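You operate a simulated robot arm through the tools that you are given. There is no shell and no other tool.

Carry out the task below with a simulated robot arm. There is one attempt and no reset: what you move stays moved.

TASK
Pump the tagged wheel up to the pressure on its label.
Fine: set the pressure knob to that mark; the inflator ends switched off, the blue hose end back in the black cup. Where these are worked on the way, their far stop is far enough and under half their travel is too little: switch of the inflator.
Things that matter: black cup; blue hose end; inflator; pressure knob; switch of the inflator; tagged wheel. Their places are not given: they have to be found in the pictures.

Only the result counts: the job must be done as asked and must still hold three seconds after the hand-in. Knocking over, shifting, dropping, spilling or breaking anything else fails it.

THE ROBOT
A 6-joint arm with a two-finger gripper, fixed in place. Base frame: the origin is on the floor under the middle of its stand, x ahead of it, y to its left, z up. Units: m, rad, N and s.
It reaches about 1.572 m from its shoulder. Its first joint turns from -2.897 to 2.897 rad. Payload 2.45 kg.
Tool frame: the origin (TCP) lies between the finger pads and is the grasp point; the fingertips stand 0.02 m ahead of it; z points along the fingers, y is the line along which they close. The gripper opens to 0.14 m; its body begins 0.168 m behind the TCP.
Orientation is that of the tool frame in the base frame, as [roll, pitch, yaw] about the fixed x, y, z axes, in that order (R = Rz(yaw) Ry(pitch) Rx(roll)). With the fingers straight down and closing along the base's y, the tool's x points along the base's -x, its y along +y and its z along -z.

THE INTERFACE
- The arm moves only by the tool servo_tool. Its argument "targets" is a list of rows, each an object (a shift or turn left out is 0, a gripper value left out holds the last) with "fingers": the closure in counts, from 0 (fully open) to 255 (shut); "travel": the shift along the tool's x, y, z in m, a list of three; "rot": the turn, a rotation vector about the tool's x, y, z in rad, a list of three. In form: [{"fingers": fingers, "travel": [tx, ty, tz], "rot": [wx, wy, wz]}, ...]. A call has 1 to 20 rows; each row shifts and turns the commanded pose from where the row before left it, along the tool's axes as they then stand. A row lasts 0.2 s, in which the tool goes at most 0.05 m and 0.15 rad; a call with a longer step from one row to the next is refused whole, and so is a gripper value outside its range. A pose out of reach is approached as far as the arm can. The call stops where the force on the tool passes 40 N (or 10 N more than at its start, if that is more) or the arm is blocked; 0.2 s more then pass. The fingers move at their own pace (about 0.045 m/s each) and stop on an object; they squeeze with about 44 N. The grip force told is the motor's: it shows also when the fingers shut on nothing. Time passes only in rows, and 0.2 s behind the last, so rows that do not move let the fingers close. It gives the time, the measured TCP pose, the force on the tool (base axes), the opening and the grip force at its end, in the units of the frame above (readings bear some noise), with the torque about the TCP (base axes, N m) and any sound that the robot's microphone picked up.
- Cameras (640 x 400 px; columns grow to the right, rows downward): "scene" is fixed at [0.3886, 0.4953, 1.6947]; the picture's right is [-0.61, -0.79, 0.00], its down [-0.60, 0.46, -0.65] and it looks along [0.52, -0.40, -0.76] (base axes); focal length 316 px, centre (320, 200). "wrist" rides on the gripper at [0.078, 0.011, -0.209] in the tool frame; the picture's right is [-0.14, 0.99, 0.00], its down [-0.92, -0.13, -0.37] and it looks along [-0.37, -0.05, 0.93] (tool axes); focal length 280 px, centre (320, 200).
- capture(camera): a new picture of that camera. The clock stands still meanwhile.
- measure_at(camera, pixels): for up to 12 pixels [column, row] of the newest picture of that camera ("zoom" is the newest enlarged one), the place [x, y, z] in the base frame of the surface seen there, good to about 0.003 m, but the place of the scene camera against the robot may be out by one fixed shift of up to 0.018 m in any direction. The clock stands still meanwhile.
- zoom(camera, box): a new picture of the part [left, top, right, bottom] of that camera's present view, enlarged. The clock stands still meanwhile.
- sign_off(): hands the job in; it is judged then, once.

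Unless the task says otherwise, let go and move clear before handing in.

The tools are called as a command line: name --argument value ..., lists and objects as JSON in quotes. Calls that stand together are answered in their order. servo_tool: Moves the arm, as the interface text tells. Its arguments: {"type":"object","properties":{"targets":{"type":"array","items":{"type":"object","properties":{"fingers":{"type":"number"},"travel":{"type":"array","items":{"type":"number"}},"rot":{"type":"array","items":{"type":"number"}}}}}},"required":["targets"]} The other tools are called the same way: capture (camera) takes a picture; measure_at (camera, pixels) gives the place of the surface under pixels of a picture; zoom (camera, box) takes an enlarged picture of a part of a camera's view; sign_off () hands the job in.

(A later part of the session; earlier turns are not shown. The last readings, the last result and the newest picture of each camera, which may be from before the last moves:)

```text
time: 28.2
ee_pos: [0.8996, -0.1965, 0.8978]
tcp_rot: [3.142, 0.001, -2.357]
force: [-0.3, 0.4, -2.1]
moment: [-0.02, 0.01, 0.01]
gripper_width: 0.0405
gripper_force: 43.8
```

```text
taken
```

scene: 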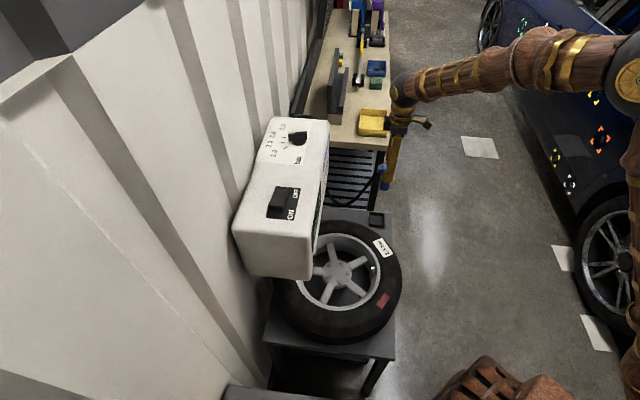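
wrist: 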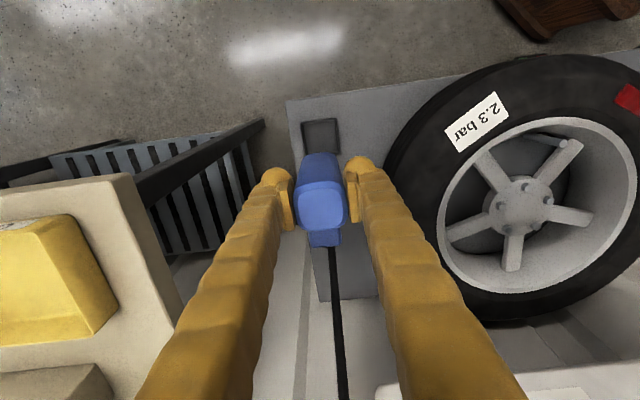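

The hose end lifted cleanly (about 2 N) and the cup stayed put. I'll carry it at this height to above the valve.

measure_at --camera "wrist" --pixels '[[321, 135], [304, 122], [339, 118], [310, 150], [320, 120]]'

servo_tool --targets '[{"travel": [-0.0041, 0.0443, 0]}, {"travel": [-0.0041, 0.0443, 0]}, {"travel": [-0.0041, 0.0443, 0]}, {"travel": [-0.0041, 0.0443, 0]}, {"travel": [-0.0041, 0.0443, 0]}, {"travel": [-0.0041, 0.0443, 0]}, {"travel": [-0.0041, 0.0443, 0]}, {}]'

capture --camera "wrist"

capture --camera "scene"

```text
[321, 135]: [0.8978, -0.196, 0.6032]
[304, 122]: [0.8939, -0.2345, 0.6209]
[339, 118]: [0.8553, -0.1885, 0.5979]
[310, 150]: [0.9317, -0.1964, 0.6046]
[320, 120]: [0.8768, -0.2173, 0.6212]
```

```text
time: 30.0
ee_pos: [0.7029, 0.0416, 0.8967]
tcp_rot: [-3.14, 0.0, -2.357]
force: [0.1, 0.1, -1.1]
moment: [0.01, 0.0, 0.01]
gripper_width: 0.0406
gripper_force: 43.9
```

```text
taken
```

wrist: 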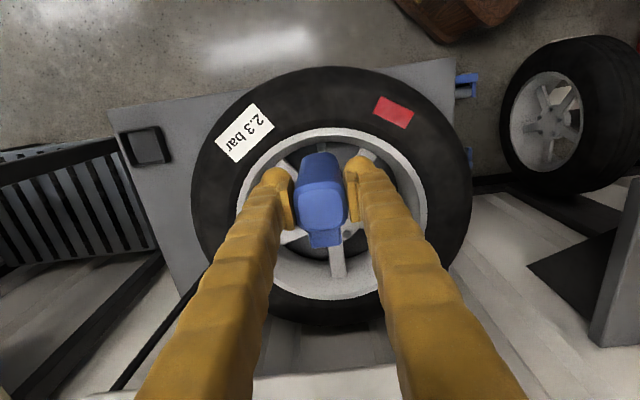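

```text
taken
```

scene: 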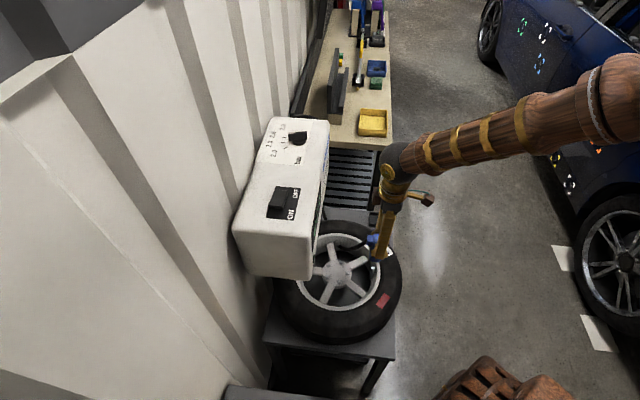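

The hose end is held over the wheel; I'll zoom into the scene view near (380,255) to see where its lower end stands relative to the valve tip.

zoom --camera "scene" --box '[345, 220, 415, 290]'

zoom --camera "wrist" --box '[270, 120, 370, 260]'

```text
5.71 times, centred on (380, 255) of scene
```

zoom: 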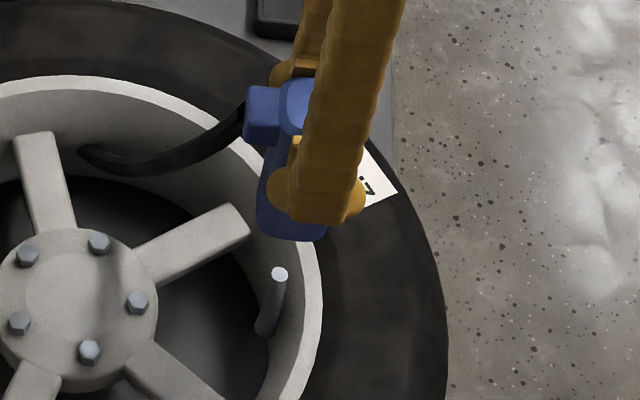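

```text
2.86 times, centred on (320, 190) of wrist
```

zoom: 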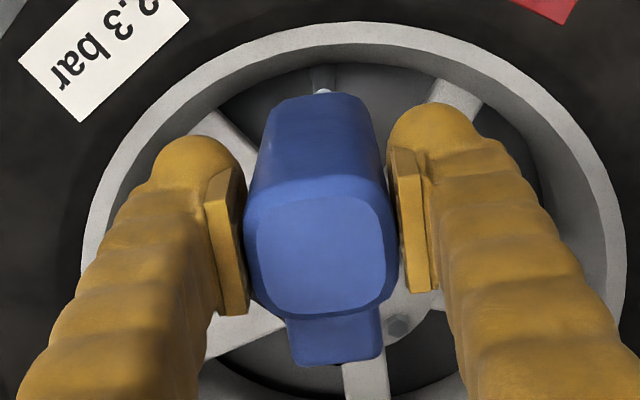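

The valve tip just peeks out behind the body at wrist (321,152), where my projection of the TCP axis (320,154) falls, so alignment is within about 1 mm. I'll correct by 1.5 mm and lower to just above the tip.

servo_tool --targets '[{"travel": [0, 0.0014, 0.02]}, {"travel": [0, 0, 0.02]}, {"travel": [0, 0, 0.015]}, {}]'

zoom --camera "scene" --box '[345, 220, 415, 290]'

zoom --camera "wrist" --box '[270, 120, 370, 260]'

```text
time: 31.0
ee_pos: [0.7001, 0.043, 0.8412]
tcp_rot: [-3.141, 0.001, -2.355]
force: [0.4, -0.1, -2.3]
moment: [0.0, 0.0, 0.0]
gripper_width: 0.0405
gripper_force: 44.1
```

```text
5.71 times, centred on (380, 255) of scene
```

zoom: 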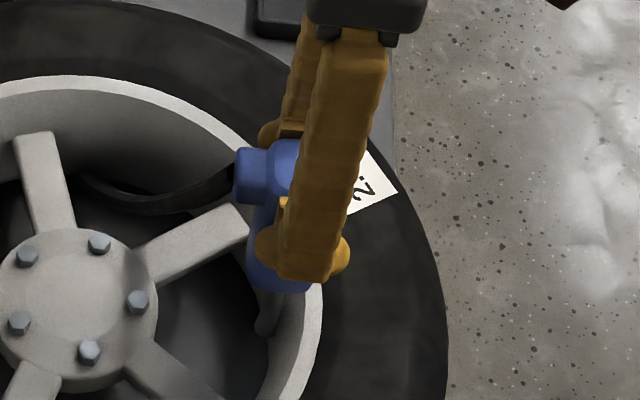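

```text
2.86 times, centred on (320, 190) of wrist
```

zoom: 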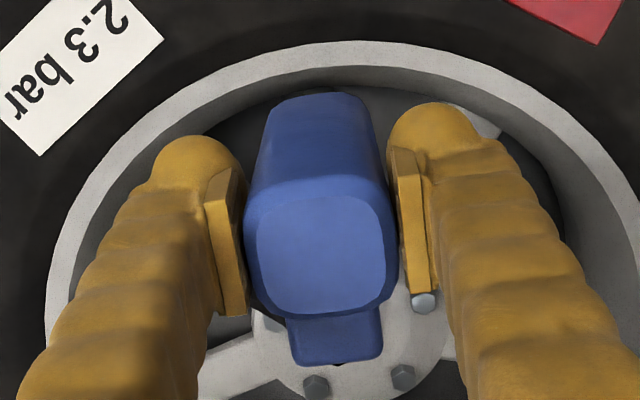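

The lower end is about 1 cm above the valve tip. I'll lower slowly in small steps watching the force and any sound.

servo_tool --targets '[{"travel": [0, 0, 0.005]}, {"travel": [0, 0, 0.005]}, {"travel": [0, 0, 0.004]}, {}]'

```text
time: 32.0
ee_pos: [0.6999, 0.044, 0.8286]
tcp_rot: [3.141, -0.001, -2.356]
force: [-0.2, -0.6, -1.2]
moment: [-0.03, 0.0, -0.01]
gripper_width: 0.0403
gripper_force: 44.1
```

No contact yet at bottom z ≈ 0.744. I'll continue lowering in small steps.

servo_tool --targets '[{"travel": [0, 0, 0.004]}, {"travel": [0, 0, 0.004]}, {}]'

```text
time: 32.8
ee_pos: [0.6993, 0.0445, 0.8194]
tcp_rot: [-3.141, 0.0, -2.357]
force: [0.1, 0.0, -2.0]
moment: [0.0, -0.01, -0.01]
gripper_width: 0.0409
gripper_force: 44.5
```

The bottom is now about 1 cm below the valve tip height without resistance. I'll check the pictures to see that the stem is going into the hose end.

zoom --camera "scene" --box '[345, 220, 415, 290]'

zoom --camera "wrist" --box '[270, 120, 370, 260]'

```text
5.71 times, centred on (380, 255) of scene
```

zoom: 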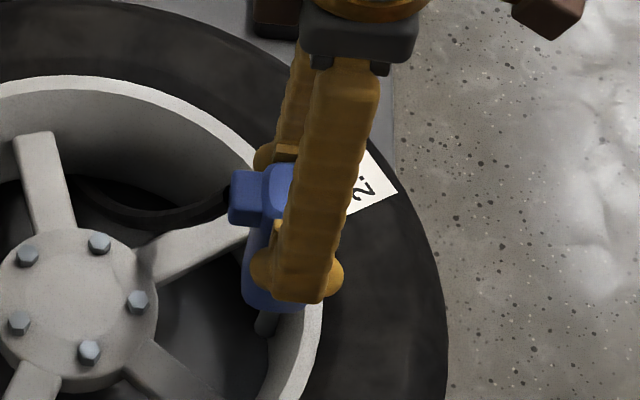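

```text
2.86 times, centred on (320, 190) of wrist
```

zoom: 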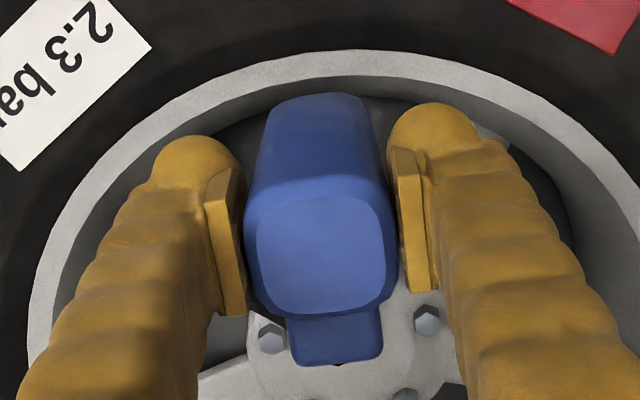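

The stem (scene zoom (267,325)) appears to enter the body from below. I'll keep lowering slowly until there is contact.

servo_tool --targets '[{"travel": [0, 0, 0.003]}, {"travel": [0, 0, 0.003]}, {}]'

```text
time: 33.6
ee_pos: [0.7004, 0.0447, 0.8143]
tcp_rot: [3.141, 0.001, -2.355]
force: [-0.1, 0.1, -0.7]
moment: [0.02, -0.04, -0.01]
gripper_width: 0.0402
gripper_force: 44.1
```

servo_tool --targets '[{"travel": [0, 0, 0.003]}, {"travel": [0, 0, 0.003]}, {}]'

zoom --camera "scene" --box '[345, 230, 415, 290]'

```text
time: 34.4
ee_pos: [0.6998, 0.0432, 0.8084]
tcp_rot: [3.141, 0.0, -2.357]
force: [-0.4, 0.0, -2.1]
moment: [0.0, -0.01, 0.0]
gripper_width: 0.0403
gripper_force: 44.1
```

```text
6.67 times, centred on (380, 260) of scene
```

zoom: 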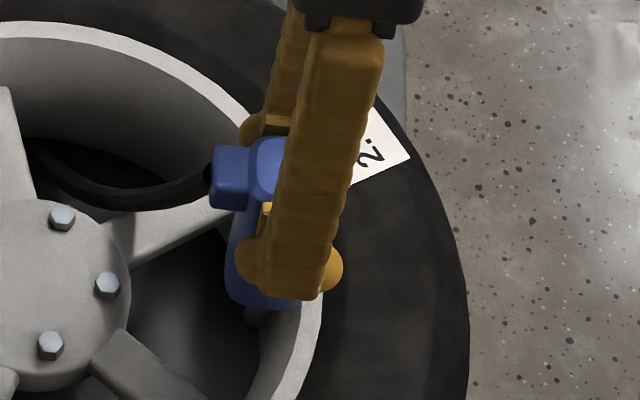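

Still no contact with the stem about 2 cm inside. I'll continue a few more millimetres.

servo_tool --targets '[{"travel": [0, 0, 0.003]}, {"travel": [0, 0, 0.002]}, {}]'

```text
time: 35.2
ee_pos: [0.7003, 0.0449, 0.8019]
tcp_rot: [3.141, -0.001, -2.356]
force: [0.6, 0.2, -2.1]
moment: [0.01, -0.01, 0.01]
gripper_width: 0.0408
gripper_force: 43.6
```

servo_tool --targets '[{"travel": [0, 0, 0.002]}, {"travel": [0, 0, 0.002]}, {}]'

zoom --camera "scene" --box '[345, 230, 415, 290]'

zoom --camera "wrist" --box '[270, 110, 370, 250]'

```text
time: 36.0
ee_pos: [0.7002, 0.0432, 0.7989]
tcp_rot: [-3.141, 0.001, -2.356]
force: [0.0, 0.0, -1.5]
moment: [0.0, -0.01, -0.04]
gripper_width: 0.0404
gripper_force: 44.3
```

```text
6.67 times, centred on (380, 260) of scene
```

zoom: 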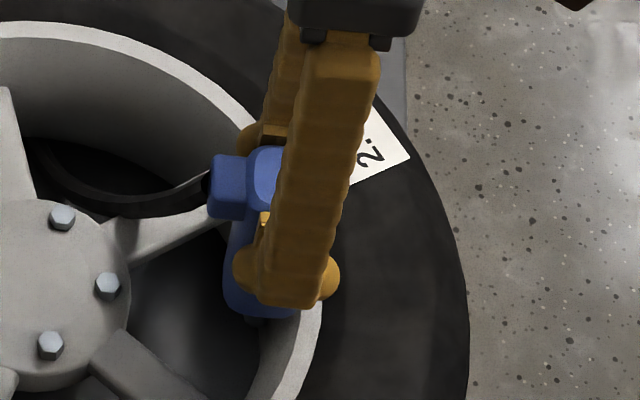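

```text
2.86 times, centred on (320, 180) of wrist
```

zoom: 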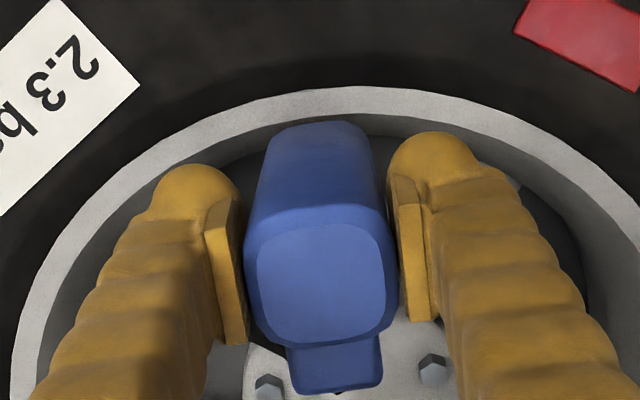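

Still free; the body fits inside the rim's inner edge with about 6 mm to spare. I'll continue down gently.

servo_tool --targets '[{"travel": [0, 0, 0.002]}, {"travel": [0, 0, 0.002]}, {"travel": [0, 0, 0.002]}, {}]'

```text
time: 37.0
ee_pos: [0.6995, 0.044, 0.7915]
tcp_rot: [3.141, -0.001, -2.356]
force: [-0.1, -0.5, -1.8]
moment: [0.02, -0.01, 0.03]
gripper_width: 0.041
gripper_force: 43.7
```

No contact yet (bottom ≈ 0.7075). The stem is long (about 7 cm), so I'll keep lowering until the socket's end meets the tip.

servo_tool --targets '[{"travel": [0, 0, 0.002]}, {"travel": [0, 0, 0.002]}, {"travel": [0, 0, 0.002]}, {"travel": [0, 0, 0.002]}, {}]'

zoom --camera "scene" --box '[345, 230, 415, 290]'

zoom --camera "wrist" --box '[270, 110, 370, 250]'

```text
time: 38.2
ee_pos: [0.7012, 0.0447, 0.785]
tcp_rot: [-3.142, 0.002, -2.356]
force: [3.4, 5.3, 34.4]
moment: [0.23, -0.12, 0.01]
gripper_width: 0.0404
gripper_force: 44.2
```

```text
6.67 times, centred on (380, 260) of scene
```

zoom: 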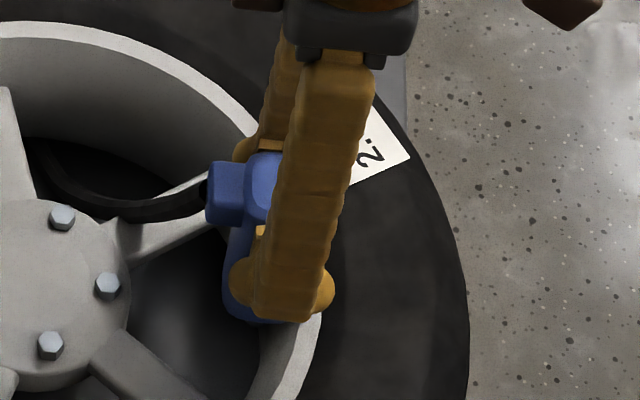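

```text
2.86 times, centred on (320, 180) of wrist
```

zoom: 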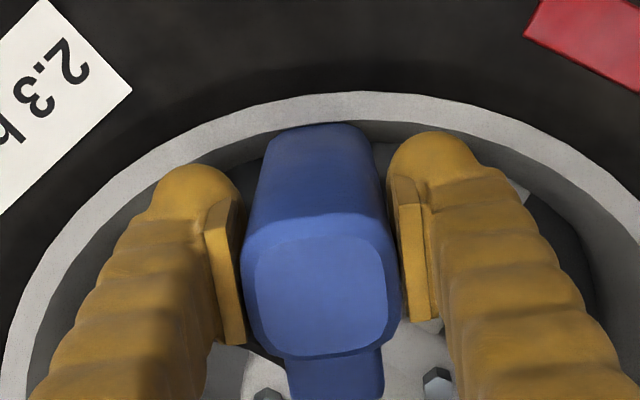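

The end met firm resistance (34 N, essentially on the axis), consistent with the socket's end resting on the stem tip about 4.4 cm in. I'll relax the push slightly, open the fingers, and look before lifting away.

servo_tool --targets '[{"travel": [0, 0, -0.0015]}, {}, {"fingers": 100}, {}, {}, {}]'

capture --camera "wrist"

zoom --camera "scene" --box '[345, 230, 415, 290]'

```text
time: 39.6
ee_pos: [0.6994, 0.0446, 0.7858]
tcp_rot: [3.141, 0.0, -2.355]
force: [0.5, -0.3, 0.3]
moment: [0.0, 0.0, 0.03]
gripper_width: 0.0848
gripper_force: 0.0
```

```text
taken
```

wrist: 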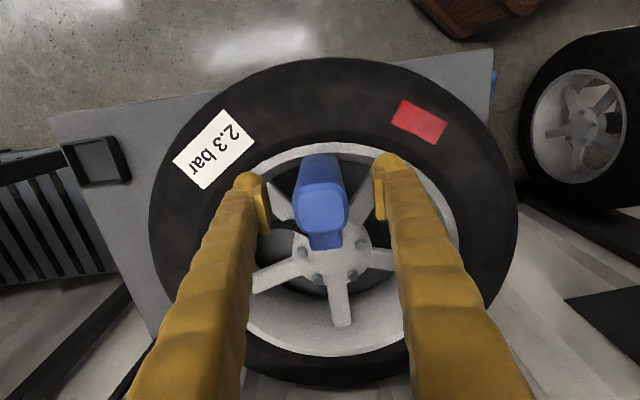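

```text
6.67 times, centred on (380, 260) of scene
```

zoom: 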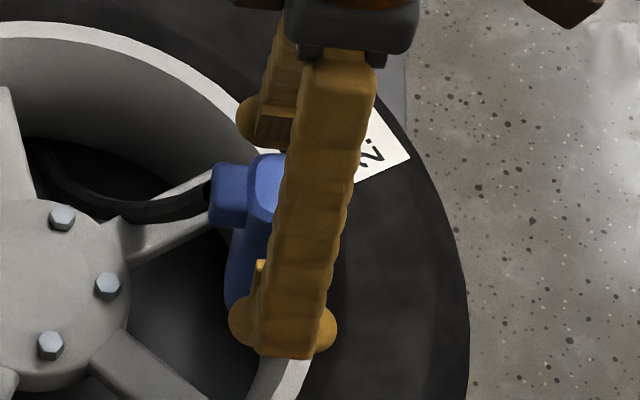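

The hose end stays standing on the valve with the fingers open. I'll lift straight up clear of it and check it again.

servo_tool --targets '[{"travel": [0, 0, -0.02]}, {"travel": [0, 0, -0.03]}, {"travel": [0, 0, -0.04]}, {"travel": [0, 0, -0.045]}, {"travel": [0, 0, -0.045]}, {"travel": [0, 0, -0.045]}, {"travel": [0, 0, -0.045]}, {"travel": [0, 0, -0.045]}, {"travel": [0, 0, -0.045]}, {"travel": [0, 0, -0.045]}, {"travel": [0, 0, -0.045]}, {"travel": [0, 0, -0.045]}, {}]'

capture --camera "wrist"

capture --camera "scene"

zoom --camera "scene" --box '[335, 220, 415, 290]'

```text
time: 42.4
ee_pos: [0.6983, 0.0442, 1.2822]
tcp_rot: [3.141, 0.0, -2.357]
force: [-0.3, -0.2, 0.1]
moment: [0.0, -0.02, -0.01]
gripper_width: 0.0852
gripper_force: 0.0
```

```text
taken
```

wrist: 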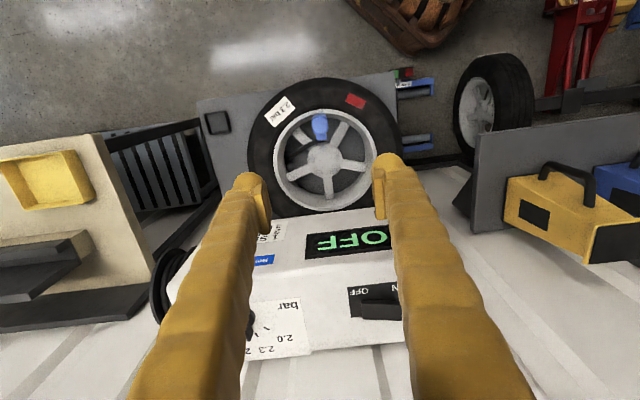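

```text
taken
```

scene: 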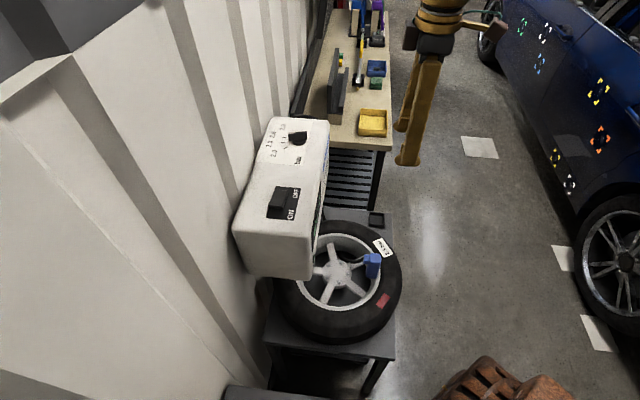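

```text
5.71 times, centred on (375, 255) of scene
```

zoom: 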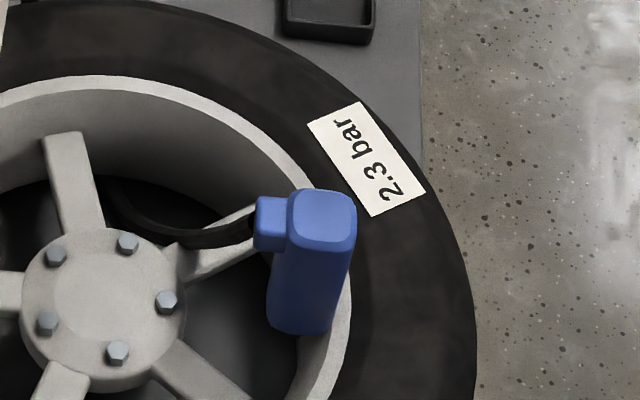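

The hose end stands upright on the valve. Now I'll move above the switch with the fingers closing together, and look at the rocker closely.

servo_tool --targets '[{"fingers": 120, "travel": [-0.0388, 0.0106, 0]}, {"travel": [-0.0388, 0.0106, 0]}, {"travel": [-0.0388, 0.0106, 0]}, {"travel": [-0.0388, 0.0106, 0]}, {"travel": [-0.0388, 0.0106, 0]}, {"travel": [-0.0388, 0.0106, 0]}, {}]'

capture --camera "wrist"

zoom --camera "scene" --box '[260, 175, 320, 225]'

```text
time: 44.0
ee_pos: [0.8193, 0.2543, 1.2814]
tcp_rot: [3.141, 0.001, -2.358]
force: [0.3, 0.2, -0.4]
moment: [-0.01, -0.02, -0.05]
gripper_width: 0.0742
gripper_force: 0.0
```

```text
taken
```

wrist: 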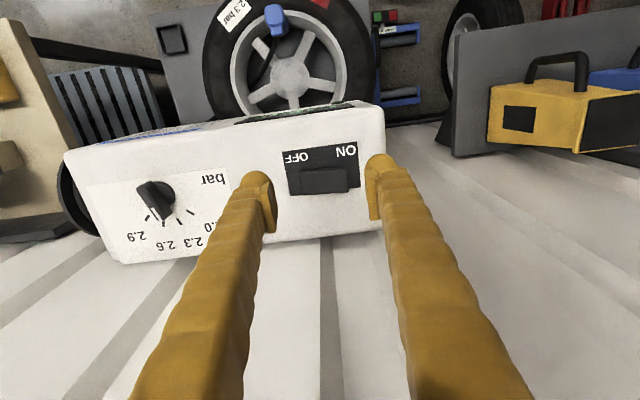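

```text
8.00 times, centred on (290, 200) of scene
```

zoom: 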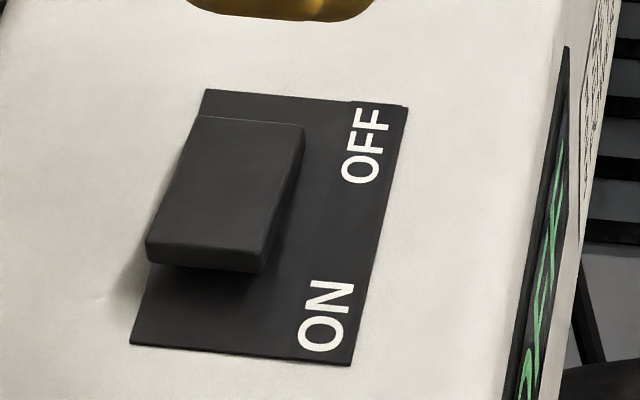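

The rocker now sits between the fingers at wrist (323,180). I'll zoom in and measure the heights along it.

zoom --camera "wrist" --box '[275, 140, 375, 210]'

measure_at --camera "wrist" --pixels '[[304, 177], [310, 178], [318, 178], [325, 178], [332, 177], [340, 177], [344, 176], [352, 175], [325, 172], [325, 184], [340, 182], [296, 178]]'

```text
5.71 times, centred on (325, 175) of wrist
```

zoom: 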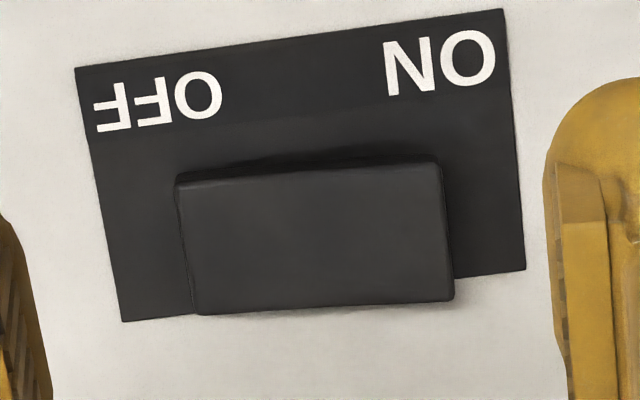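

```text
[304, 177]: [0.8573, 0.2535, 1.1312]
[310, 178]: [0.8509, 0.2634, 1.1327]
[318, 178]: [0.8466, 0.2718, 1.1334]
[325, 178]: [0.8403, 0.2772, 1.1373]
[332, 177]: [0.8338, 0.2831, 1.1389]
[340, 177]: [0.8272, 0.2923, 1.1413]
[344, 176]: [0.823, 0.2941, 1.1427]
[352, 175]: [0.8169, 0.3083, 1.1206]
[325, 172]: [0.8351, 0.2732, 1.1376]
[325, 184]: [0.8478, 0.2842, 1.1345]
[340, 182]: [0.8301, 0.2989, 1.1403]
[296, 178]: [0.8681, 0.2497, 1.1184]
```

The rocker runs from its low OFF end (u≈0.43, z 1.131) to the raised ON end near (0.822, 0.296, z 1.143). I'll close the fingers and position them just above the ON end.

servo_tool --targets '[{"fingers": 255, "travel": [-0.0165, 0.0158, 0]}, {"travel": [-0.0164, 0.0157, 0]}, {}, {}, {"travel": [0, 0, 0.035]}, {"travel": [0, 0, 0.035]}, {"travel": [0, 0, 0.025]}, {}]'

capture --camera "wrist"

zoom --camera "scene" --box '[250, 150, 330, 230]'

```text
time: 45.8
ee_pos: [0.8198, 0.2986, 1.1883]
tcp_rot: [-3.14, 0.001, -2.354]
force: [-0.1, -0.3, 0.2]
moment: [-0.01, -0.02, -0.01]
gripper_width: 0.0
gripper_force: 29.6
```

```text
taken
```

wrist: 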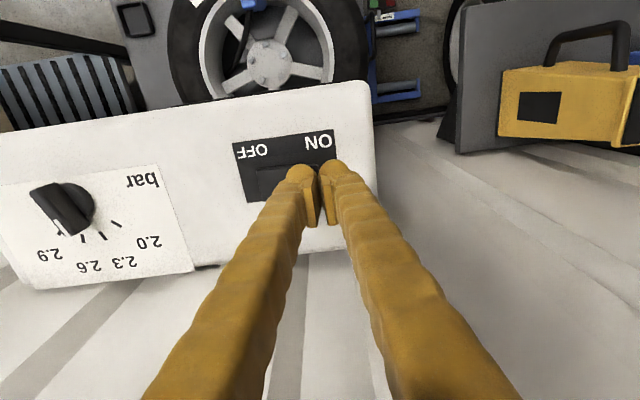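

```text
5.00 times, centred on (290, 190) of scene
```

zoom: 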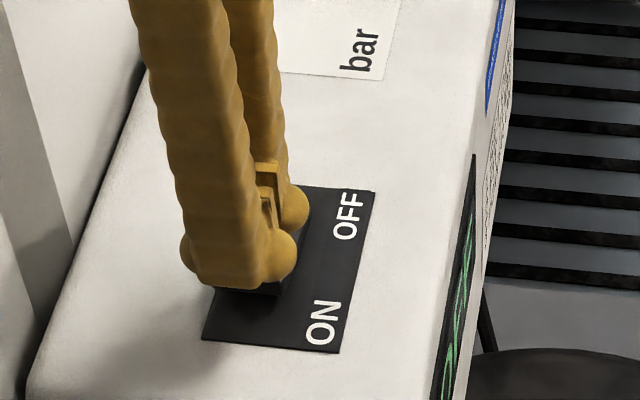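

The closed fingertips are above the ON end. I'll lower in small steps to press the rocker.

servo_tool --targets '[{"travel": [0, 0, 0.015]}, {"travel": [0, 0, 0.006]}, {"travel": [0, 0, 0.003]}, {"travel": [0, 0, 0.003]}, {}]'

```text
time: 47.0
ee_pos: [0.8194, 0.2984, 1.1592]
tcp_rot: [3.141, 0.0, -2.358]
force: [-0.6, -1.2, 1.5]
moment: [-0.02, 0.0, 0.0]
gripper_width: 0.0001
gripper_force: 29.2
```

servo_tool --targets '[{"travel": [0, 0, 0.003]}, {"travel": [0, 0, 0.003]}, {}]'

zoom --camera "scene" --box '[250, 150, 330, 230]'

capture --camera "wrist"

```text
time: 47.8
ee_pos: [0.8205, 0.2993, 1.1535]
tcp_rot: [3.142, 0.001, -2.356]
force: [0.2, 0.1, -0.6]
moment: [0.0, 0.0, -0.03]
gripper_width: 0.0002
gripper_force: 29.7
```

```text
5.00 times, centred on (290, 190) of scene
```

zoom: 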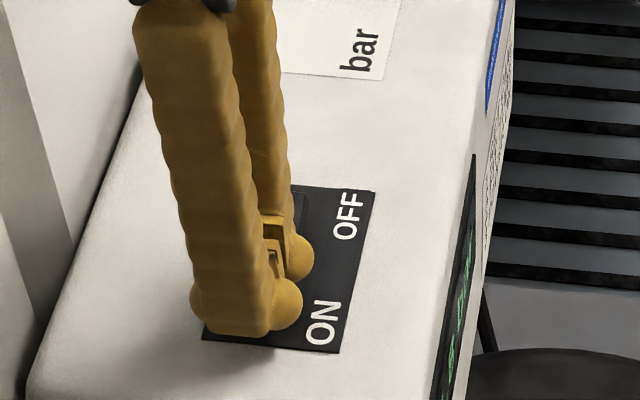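

```text
taken
```

wrist: 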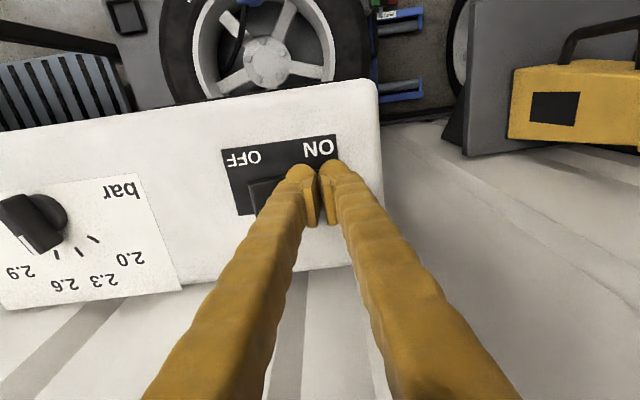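

Little force so far; the fingertips are at about z 1.133. I'll continue pressing until it stops.

servo_tool --targets '[{"travel": [0, 0, 0.002]}, {"travel": [0, 0, 0.002]}, {}]'

```text
time: 48.6
ee_pos: [0.8201, 0.299, 1.1507]
tcp_rot: [-3.141, 0.003, -2.357]
force: [0.9, 0.4, 37.3]
moment: [-0.35, -0.27, -0.01]
gripper_width: 0.0002
gripper_force: 29.1
```

Firm stop at 37 N on the rocker-side fingertip, matching the predicted far-stop height. I'll lift off and check the rocker and display.

servo_tool --targets '[{"travel": [0, 0, -0.01]}, {"travel": [0, 0, -0.03]}, {"travel": [0.02, 0, -0.04]}, {"travel": [0.045, 0, 0]}, {"travel": [0.045, 0, 0]}, {"travel": [0.045, 0, 0]}, {"travel": [0.045, 0, 0]}, {}]'

capture --camera "wrist"

zoom --camera "scene" --box '[220, 150, 400, 300]'

```text
time: 50.4
ee_pos: [0.6779, 0.1594, 1.2298]
tcp_rot: [-3.141, -0.001, -2.356]
force: [-0.4, -0.6, -0.1]
moment: [-0.03, 0.0, 0.0]
gripper_width: 0.0
gripper_force: 29.7
```

```text
taken
```

wrist: 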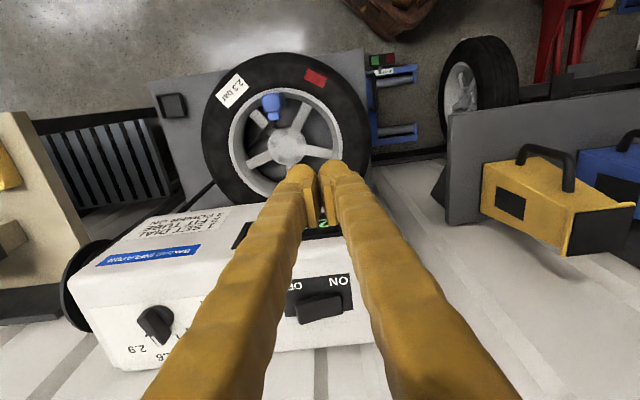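

```text
2.67 times, centred on (310, 225) of scene
```

zoom: 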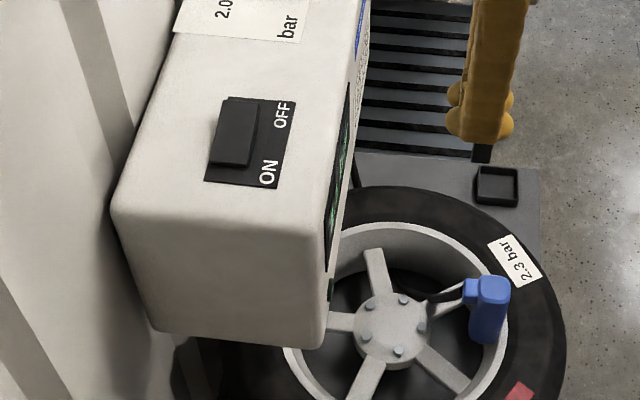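

The rocker now tilts to ON. I'll open the fingers to read the display between them.

servo_tool --targets '[{"fingers": 60}, {}, {}, {}, {}]'

capture --camera "wrist"

zoom --camera "wrist" --box '[230, 210, 400, 330]'

zoom --camera "scene" --box '[260, 175, 320, 225]'

```text
time: 51.6
ee_pos: [0.6786, 0.158, 1.229]
tcp_rot: [3.14, 0.0, -2.357]
force: [0.7, 0.3, 0.4]
moment: [0.01, -0.02, -0.02]
gripper_width: 0.1058
gripper_force: 0.0
```

```text
taken
```

wrist: 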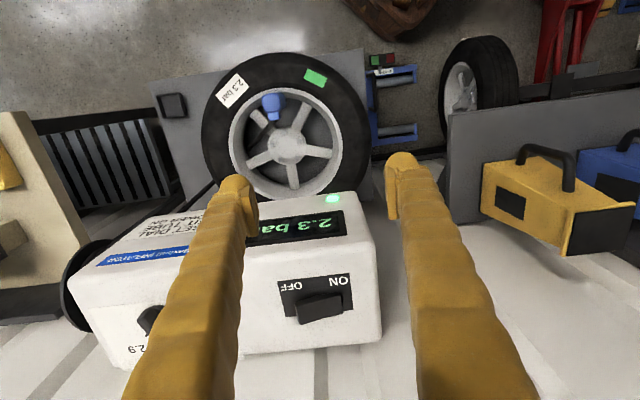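

```text
3.33 times, centred on (315, 270) of wrist
```

zoom: 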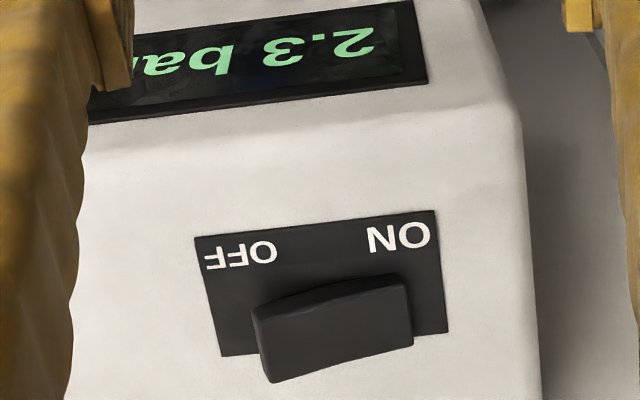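

```text
8.00 times, centred on (290, 200) of scene
```

zoom: 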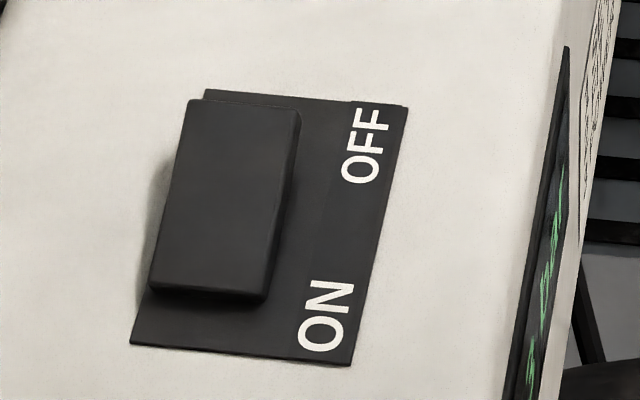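

The wheel's patch has turned from red to green, the display reads 2.3 bar and the inflator's green lamp is lit, so the wheel is at pressure. Now I'll go back to press the OFF end of the rocker, first positioning above it.

servo_tool --targets '[{"fingers": 255, "travel": [-0.0334, -0.0107, 0]}, {"travel": [-0.0334, -0.0107, 0]}, {"travel": [-0.0334, -0.0107, 0]}, {"travel": [-0.0334, -0.0107, 0]}, {"travel": [-0.0334, -0.0107, 0]}, {"travel": [-0.0335, -0.0104, 0]}, {}, {"travel": [0, 0, 0.03]}, {"travel": [0, 0, 0.015]}, {}]'

capture --camera "wrist"

zoom --camera "scene" --box '[250, 150, 330, 230]'

capture --camera "scene"

```text
time: 53.8
ee_pos: [0.8673, 0.2525, 1.1852]
tcp_rot: [-3.141, 0.002, -2.356]
force: [0.4, -0.7, 1.2]
moment: [0.02, 0.0, -0.01]
gripper_width: 0.0
gripper_force: 29.2
```

```text
taken
```

wrist: 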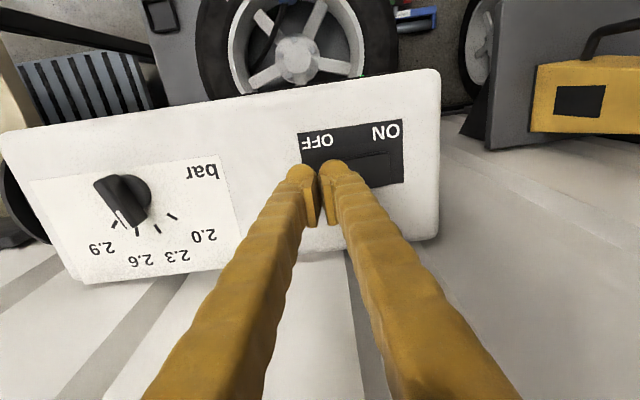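

```text
5.00 times, centred on (290, 190) of scene
```

zoom: 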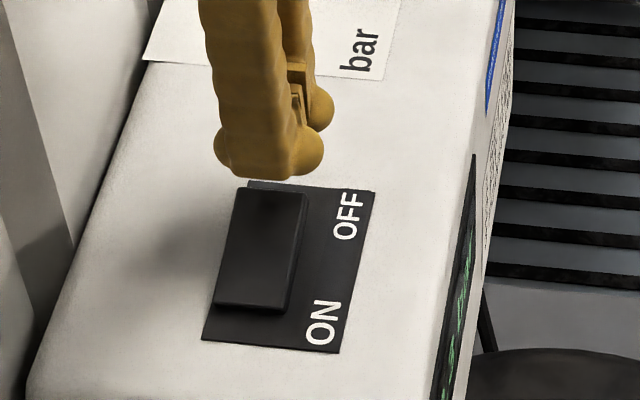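

```text
taken
```

scene: 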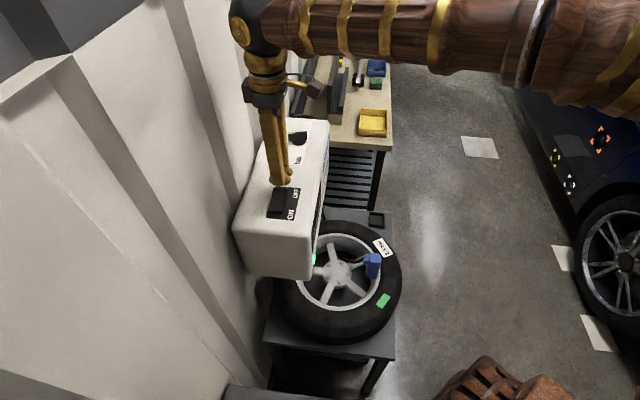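

The patch is still green, and the closed fingertips are over the OFF end. I'll nudge 3 mm toward the rocker and press down in small steps.

servo_tool --targets '[{"travel": [0, 0.003, 0.015]}, {"travel": [0, 0, 0.006]}, {"travel": [0, 0, 0.004]}, {"travel": [0, 0, 0.003]}, {"travel": [0, 0, 0.003]}, {}]'

```text
time: 55.2
ee_pos: [0.8629, 0.2571, 1.1537]
tcp_rot: [-3.141, 0.001, -2.356]
force: [-0.5, 0.4, -0.7]
moment: [0.0, 0.0, -0.02]
gripper_width: 0.0001
gripper_force: 29.6
```

servo_tool --targets '[{"travel": [0, 0, 0.002]}, {"travel": [0, 0, 0.002]}, {}]'

```text
time: 56.0
ee_pos: [0.8636, 0.2572, 1.152]
tcp_rot: [-3.14, 0.003, -2.357]
force: [0.9, 1.3, 40.1]
moment: [0.31, 0.37, -0.04]
gripper_width: 0.0
gripper_force: 29.3
```

Firm stop at 40 N on the rocker-side fingertip. I'll lift off and check the switch and display.

servo_tool --targets '[{"travel": [0, 0, -0.01]}, {"travel": [0, 0, -0.03]}, {"fingers": 100, "travel": [0.02, 0, -0.04]}, {"travel": [0.045, 0, 0]}, {"travel": [0.045, 0, 0]}, {"travel": [0.045, 0, 0]}, {"travel": [0.045, 0, 0]}, {}]'

capture --camera "wrist"

zoom --camera "scene" --box '[260, 175, 320, 225]'

zoom --camera "wrist" --box '[230, 210, 400, 330]'

```text
time: 57.8
ee_pos: [0.7214, 0.1155, 1.2291]
tcp_rot: [-3.14, 0.001, -2.356]
force: [0.7, 0.7, 0.5]
moment: [-0.01, 0.0, 0.01]
gripper_width: 0.0849
gripper_force: 0.0
```

```text
taken
```

wrist: 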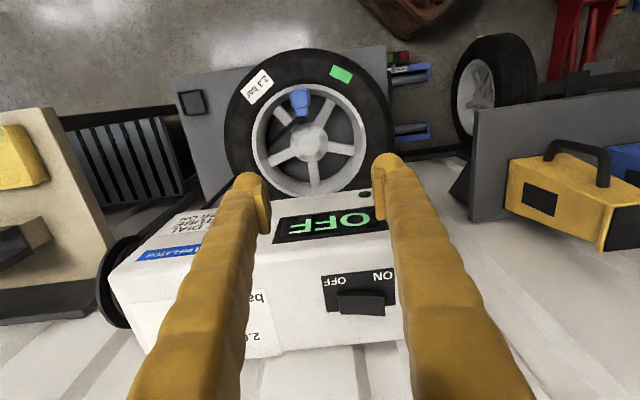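

```text
8.00 times, centred on (290, 200) of scene
```

zoom: 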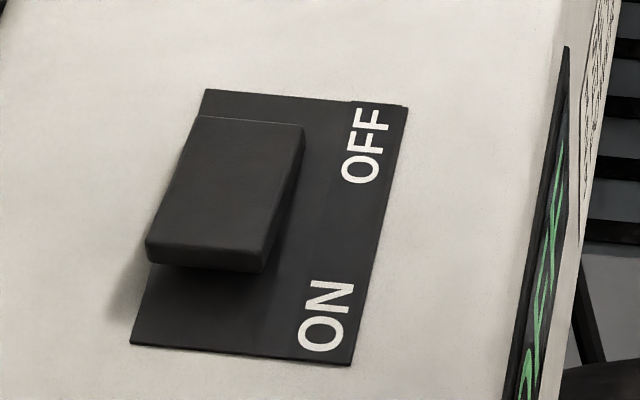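

```text
3.33 times, centred on (315, 270) of wrist
```

zoom: 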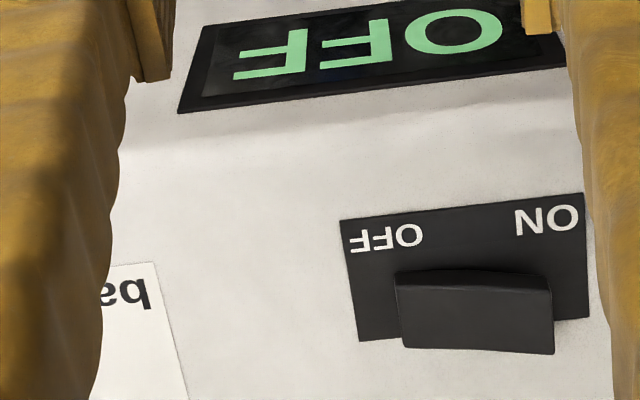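

The display shows OFF, the rocker is back, and the wheel patch remains green. Next I'll return above the hose end and descend to look before gripping.

servo_tool --targets '[{"fingers": 95, "travel": [0.0328, -0.0178, 0]}, {"travel": [0.0327, -0.0178, 0]}, {"travel": [0, 0, 0.041]}, {"travel": [0, 0, 0.041]}, {"travel": [0, 0, 0.041]}, {"travel": [0, 0, 0.041]}, {"travel": [0, 0, 0.041]}, {"travel": [0, 0, 0.041]}, {"travel": [0, 0, 0.041]}, {"travel": [0, 0, 0.041]}, {}]'

capture --camera "wrist"

zoom --camera "wrist" --box '[270, 120, 370, 220]'

```text
time: 60.2
ee_pos: [0.7019, 0.0426, 0.8999]
tcp_rot: [-3.14, 0.0, -2.356]
force: [0.0, -0.1, 0.3]
moment: [0.0, -0.01, 0.04]
gripper_width: 0.0879
gripper_force: 0.1
```

```text
taken
```

wrist: 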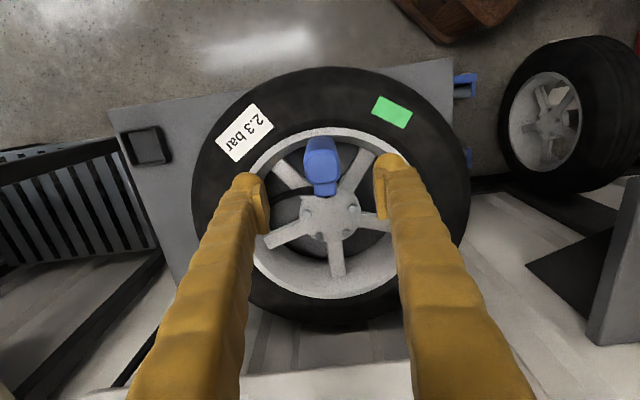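

```text
4.00 times, centred on (320, 170) of wrist
```

zoom: 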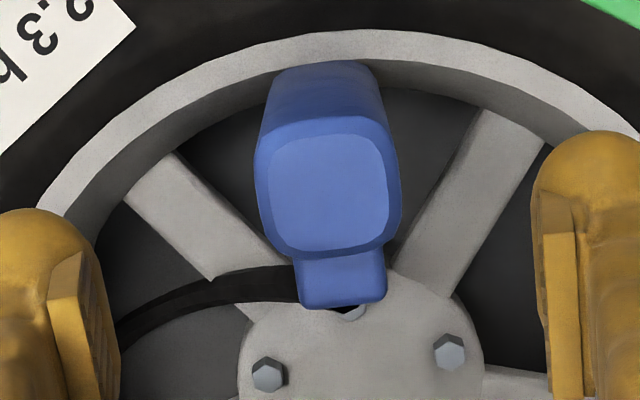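

The hose end is standing on the valve (wrist zoom, top centre about (322,168)). I'll measure its top centre and heights before gripping.

measure_at --camera "wrist" --pixels '[[322, 167], [310, 167], [334, 167], [322, 158], [322, 177], [325, 190], [312, 160], [332, 175]]'

```text
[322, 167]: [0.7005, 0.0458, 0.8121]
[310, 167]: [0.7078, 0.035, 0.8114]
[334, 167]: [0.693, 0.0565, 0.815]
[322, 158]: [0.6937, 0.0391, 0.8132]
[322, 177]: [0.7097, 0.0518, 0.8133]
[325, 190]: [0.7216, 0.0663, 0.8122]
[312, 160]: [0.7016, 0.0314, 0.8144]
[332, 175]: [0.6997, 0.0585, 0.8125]
```

The hose end's top is at z 0.8125, centre about (0.7005, 0.0458). I'll shift 2.5 mm, descend to z ≈ 0.791 (same grip height as in the cup) and check.

servo_tool --targets '[{"travel": [0, 0.0025, 0.03]}, {"travel": [0, 0, 0.03]}, {"travel": [0, 0, 0.03]}, {"travel": [0, 0, 0.0185]}, {}]'

capture --camera "wrist"

```text
time: 61.4
ee_pos: [0.6999, 0.045, 0.7923]
tcp_rot: [-3.141, -0.001, -2.355]
force: [0.2, 0.1, -0.6]
moment: [0.01, -0.02, -0.02]
gripper_width: 0.0877
gripper_force: 0.1
```

```text
taken
```

wrist: 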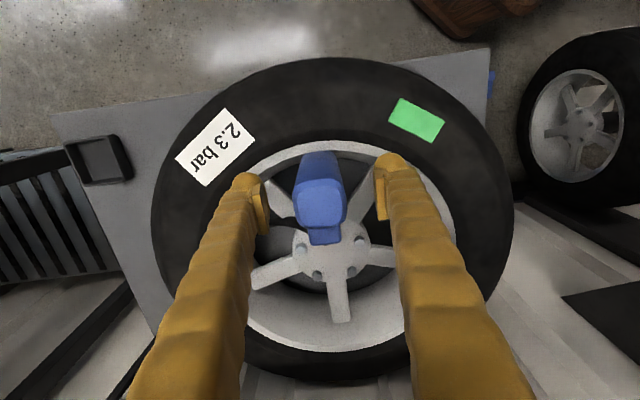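

The body sits centred between the fingers (295–347). Closing to grip it.

servo_tool --targets '[{"fingers": 255}, {}, {}, {}, {}, {}]'

capture --camera "wrist"

```text
time: 62.8
ee_pos: [0.7007, 0.0446, 0.7931]
tcp_rot: [3.14, 0.0, -2.355]
force: [-0.2, 0.0, -0.5]
moment: [0.04, -0.03, -0.04]
gripper_width: 0.0406
gripper_force: 44.0
```

```text
taken
```

wrist: 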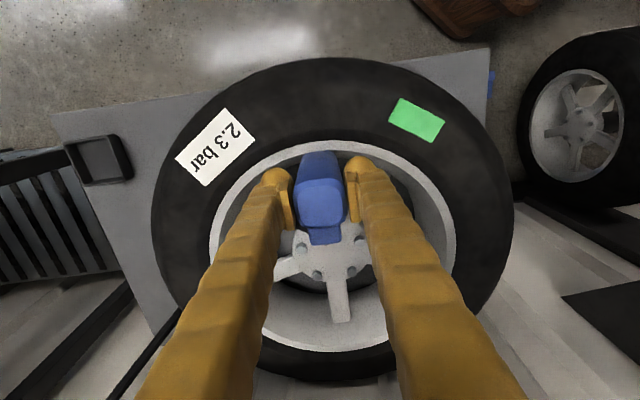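

Gripped at 0.0406 m with no side load. I'll lift straight up off the stem and carry it back above the cup.

servo_tool --targets '[{"travel": [0, 0, -0.01]}, {"travel": [0, 0, -0.015]}, {"travel": [0, 0, -0.03]}, {"travel": [0, 0, -0.03]}, {"travel": [0, 0, -0.02]}, {}, {"travel": [0.0041, -0.0445, 0]}, {"travel": [0.0041, -0.0445, 0]}, {"travel": [0.0041, -0.0445, 0]}, {"travel": [0.0041, -0.0445, 0]}, {"travel": [0.0041, -0.0445, 0]}, {"travel": [0.0041, -0.0445, 0]}, {"travel": [0.0041, -0.0445, 0]}, {}]'

capture --camera "wrist"

capture --camera "scene"

zoom --camera "wrist" --box '[270, 100, 370, 200]'

```text
time: 65.8
ee_pos: [0.8995, -0.1952, 0.8974]
tcp_rot: [3.14, 0.0, -2.357]
force: [0.2, -0.2, -1.1]
moment: [0.01, -0.03, -0.01]
gripper_width: 0.0407
gripper_force: 44.2
```

```text
taken
```

wrist: 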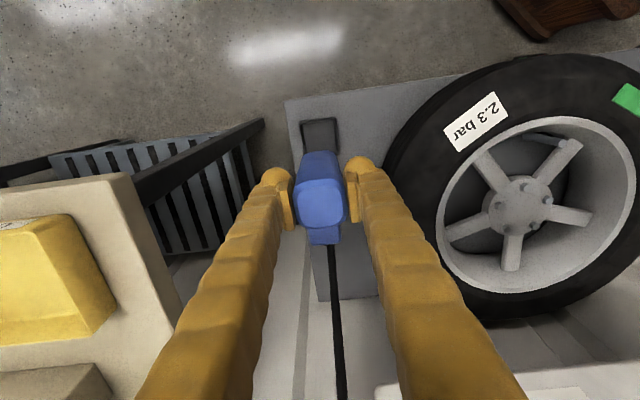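

```text
taken
```

scene: 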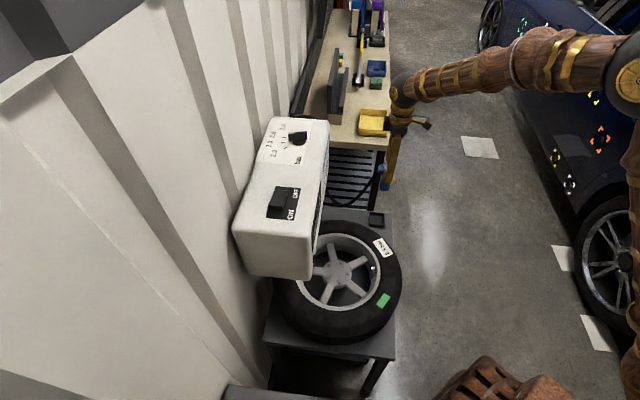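

```text
4.00 times, centred on (320, 150) of wrist
```

zoom: 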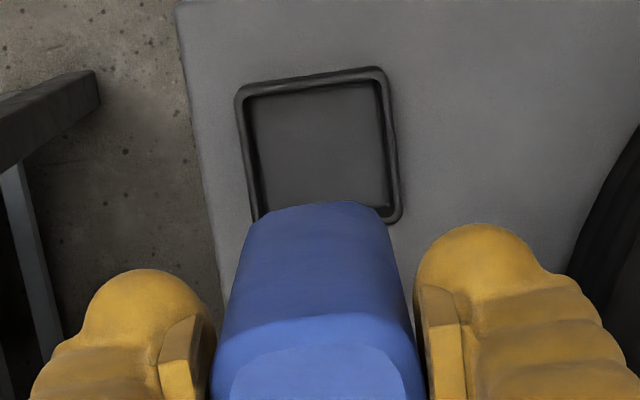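

The patch is still green, and the cup's centre (wrist ~(320,138)) lies within a millimetre of straight below the held end. I'll descend to just above the cup.

servo_tool --targets '[{"travel": [0, 0, 0.04]}, {"travel": [0, 0, 0.04]}, {"travel": [0, 0, 0.04]}, {"travel": [0, 0, 0.04]}, {"travel": [0, 0, 0.022]}, {}]'

capture --camera "wrist"

zoom --camera "scene" --box '[340, 180, 420, 240]'

zoom --camera "wrist" --box '[270, 110, 370, 210]'

```text
time: 67.2
ee_pos: [0.9005, -0.1955, 0.7147]
tcp_rot: [-3.141, -0.001, -2.356]
force: [0.3, 0.4, -2.1]
moment: [0.0, 0.01, 0.01]
gripper_width: 0.0402
gripper_force: 43.7
```

```text
taken
```

wrist: 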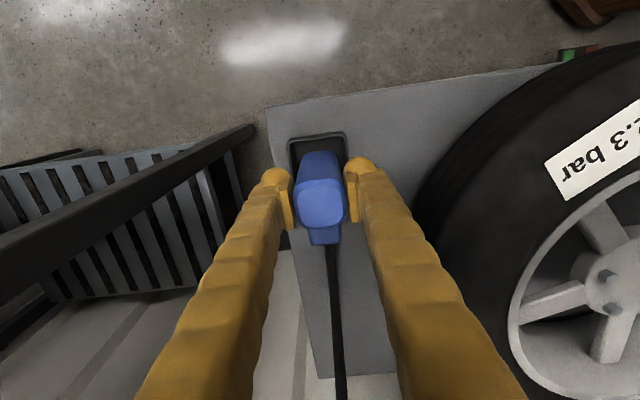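

```text
6.67 times, centred on (380, 210) of scene
```

zoom: 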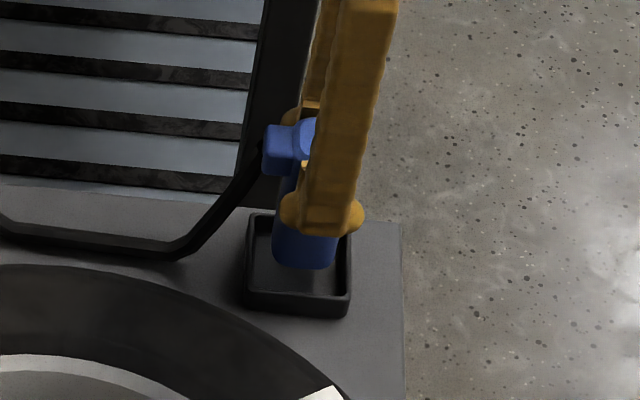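

```text
4.00 times, centred on (320, 160) of wrist
```

zoom: 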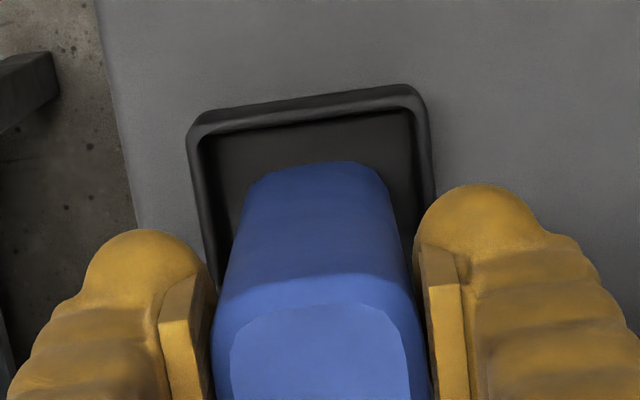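

The hose end's bottom is over the cup opening (scene zoom (305,265) within the rim). I'll lower it gently into the cup.

servo_tool --targets '[{"travel": [0, 0, 0.008]}, {"travel": [0, 0, 0.008]}, {"travel": [0, 0, 0.006]}, {"travel": [0, 0, 0.003]}, {}]'

```text
time: 68.4
ee_pos: [0.9005, -0.1956, 0.6906]
tcp_rot: [-3.141, 0.0, -2.357]
force: [-0.4, 0.7, -2.1]
moment: [0.0, 0.02, -0.02]
gripper_width: 0.0404
gripper_force: 44.0
```

servo_tool --targets '[{"travel": [0, 0, 0.0015]}, {"travel": [0, 0, 0.001]}, {}]'

```text
time: 69.2
ee_pos: [0.9005, -0.1956, 0.6891]
tcp_rot: [3.142, 0.001, -2.359]
force: [0.5, -0.3, -2.1]
moment: [0.02, 0.0, 0.0]
gripper_width: 0.0407
gripper_force: 44.2
```

servo_tool --targets '[{"travel": [0, 0, 0.001]}, {"travel": [0, 0, 0.001]}, {}]'

```text
time: 70.0
ee_pos: [0.899, -0.1949, 0.6872]
tcp_rot: [3.141, 0.001, -2.355]
force: [-4.2, 3.0, 11.0]
moment: [0.06, 0.15, -0.03]
gripper_width: 0.0402
gripper_force: 44.2
```

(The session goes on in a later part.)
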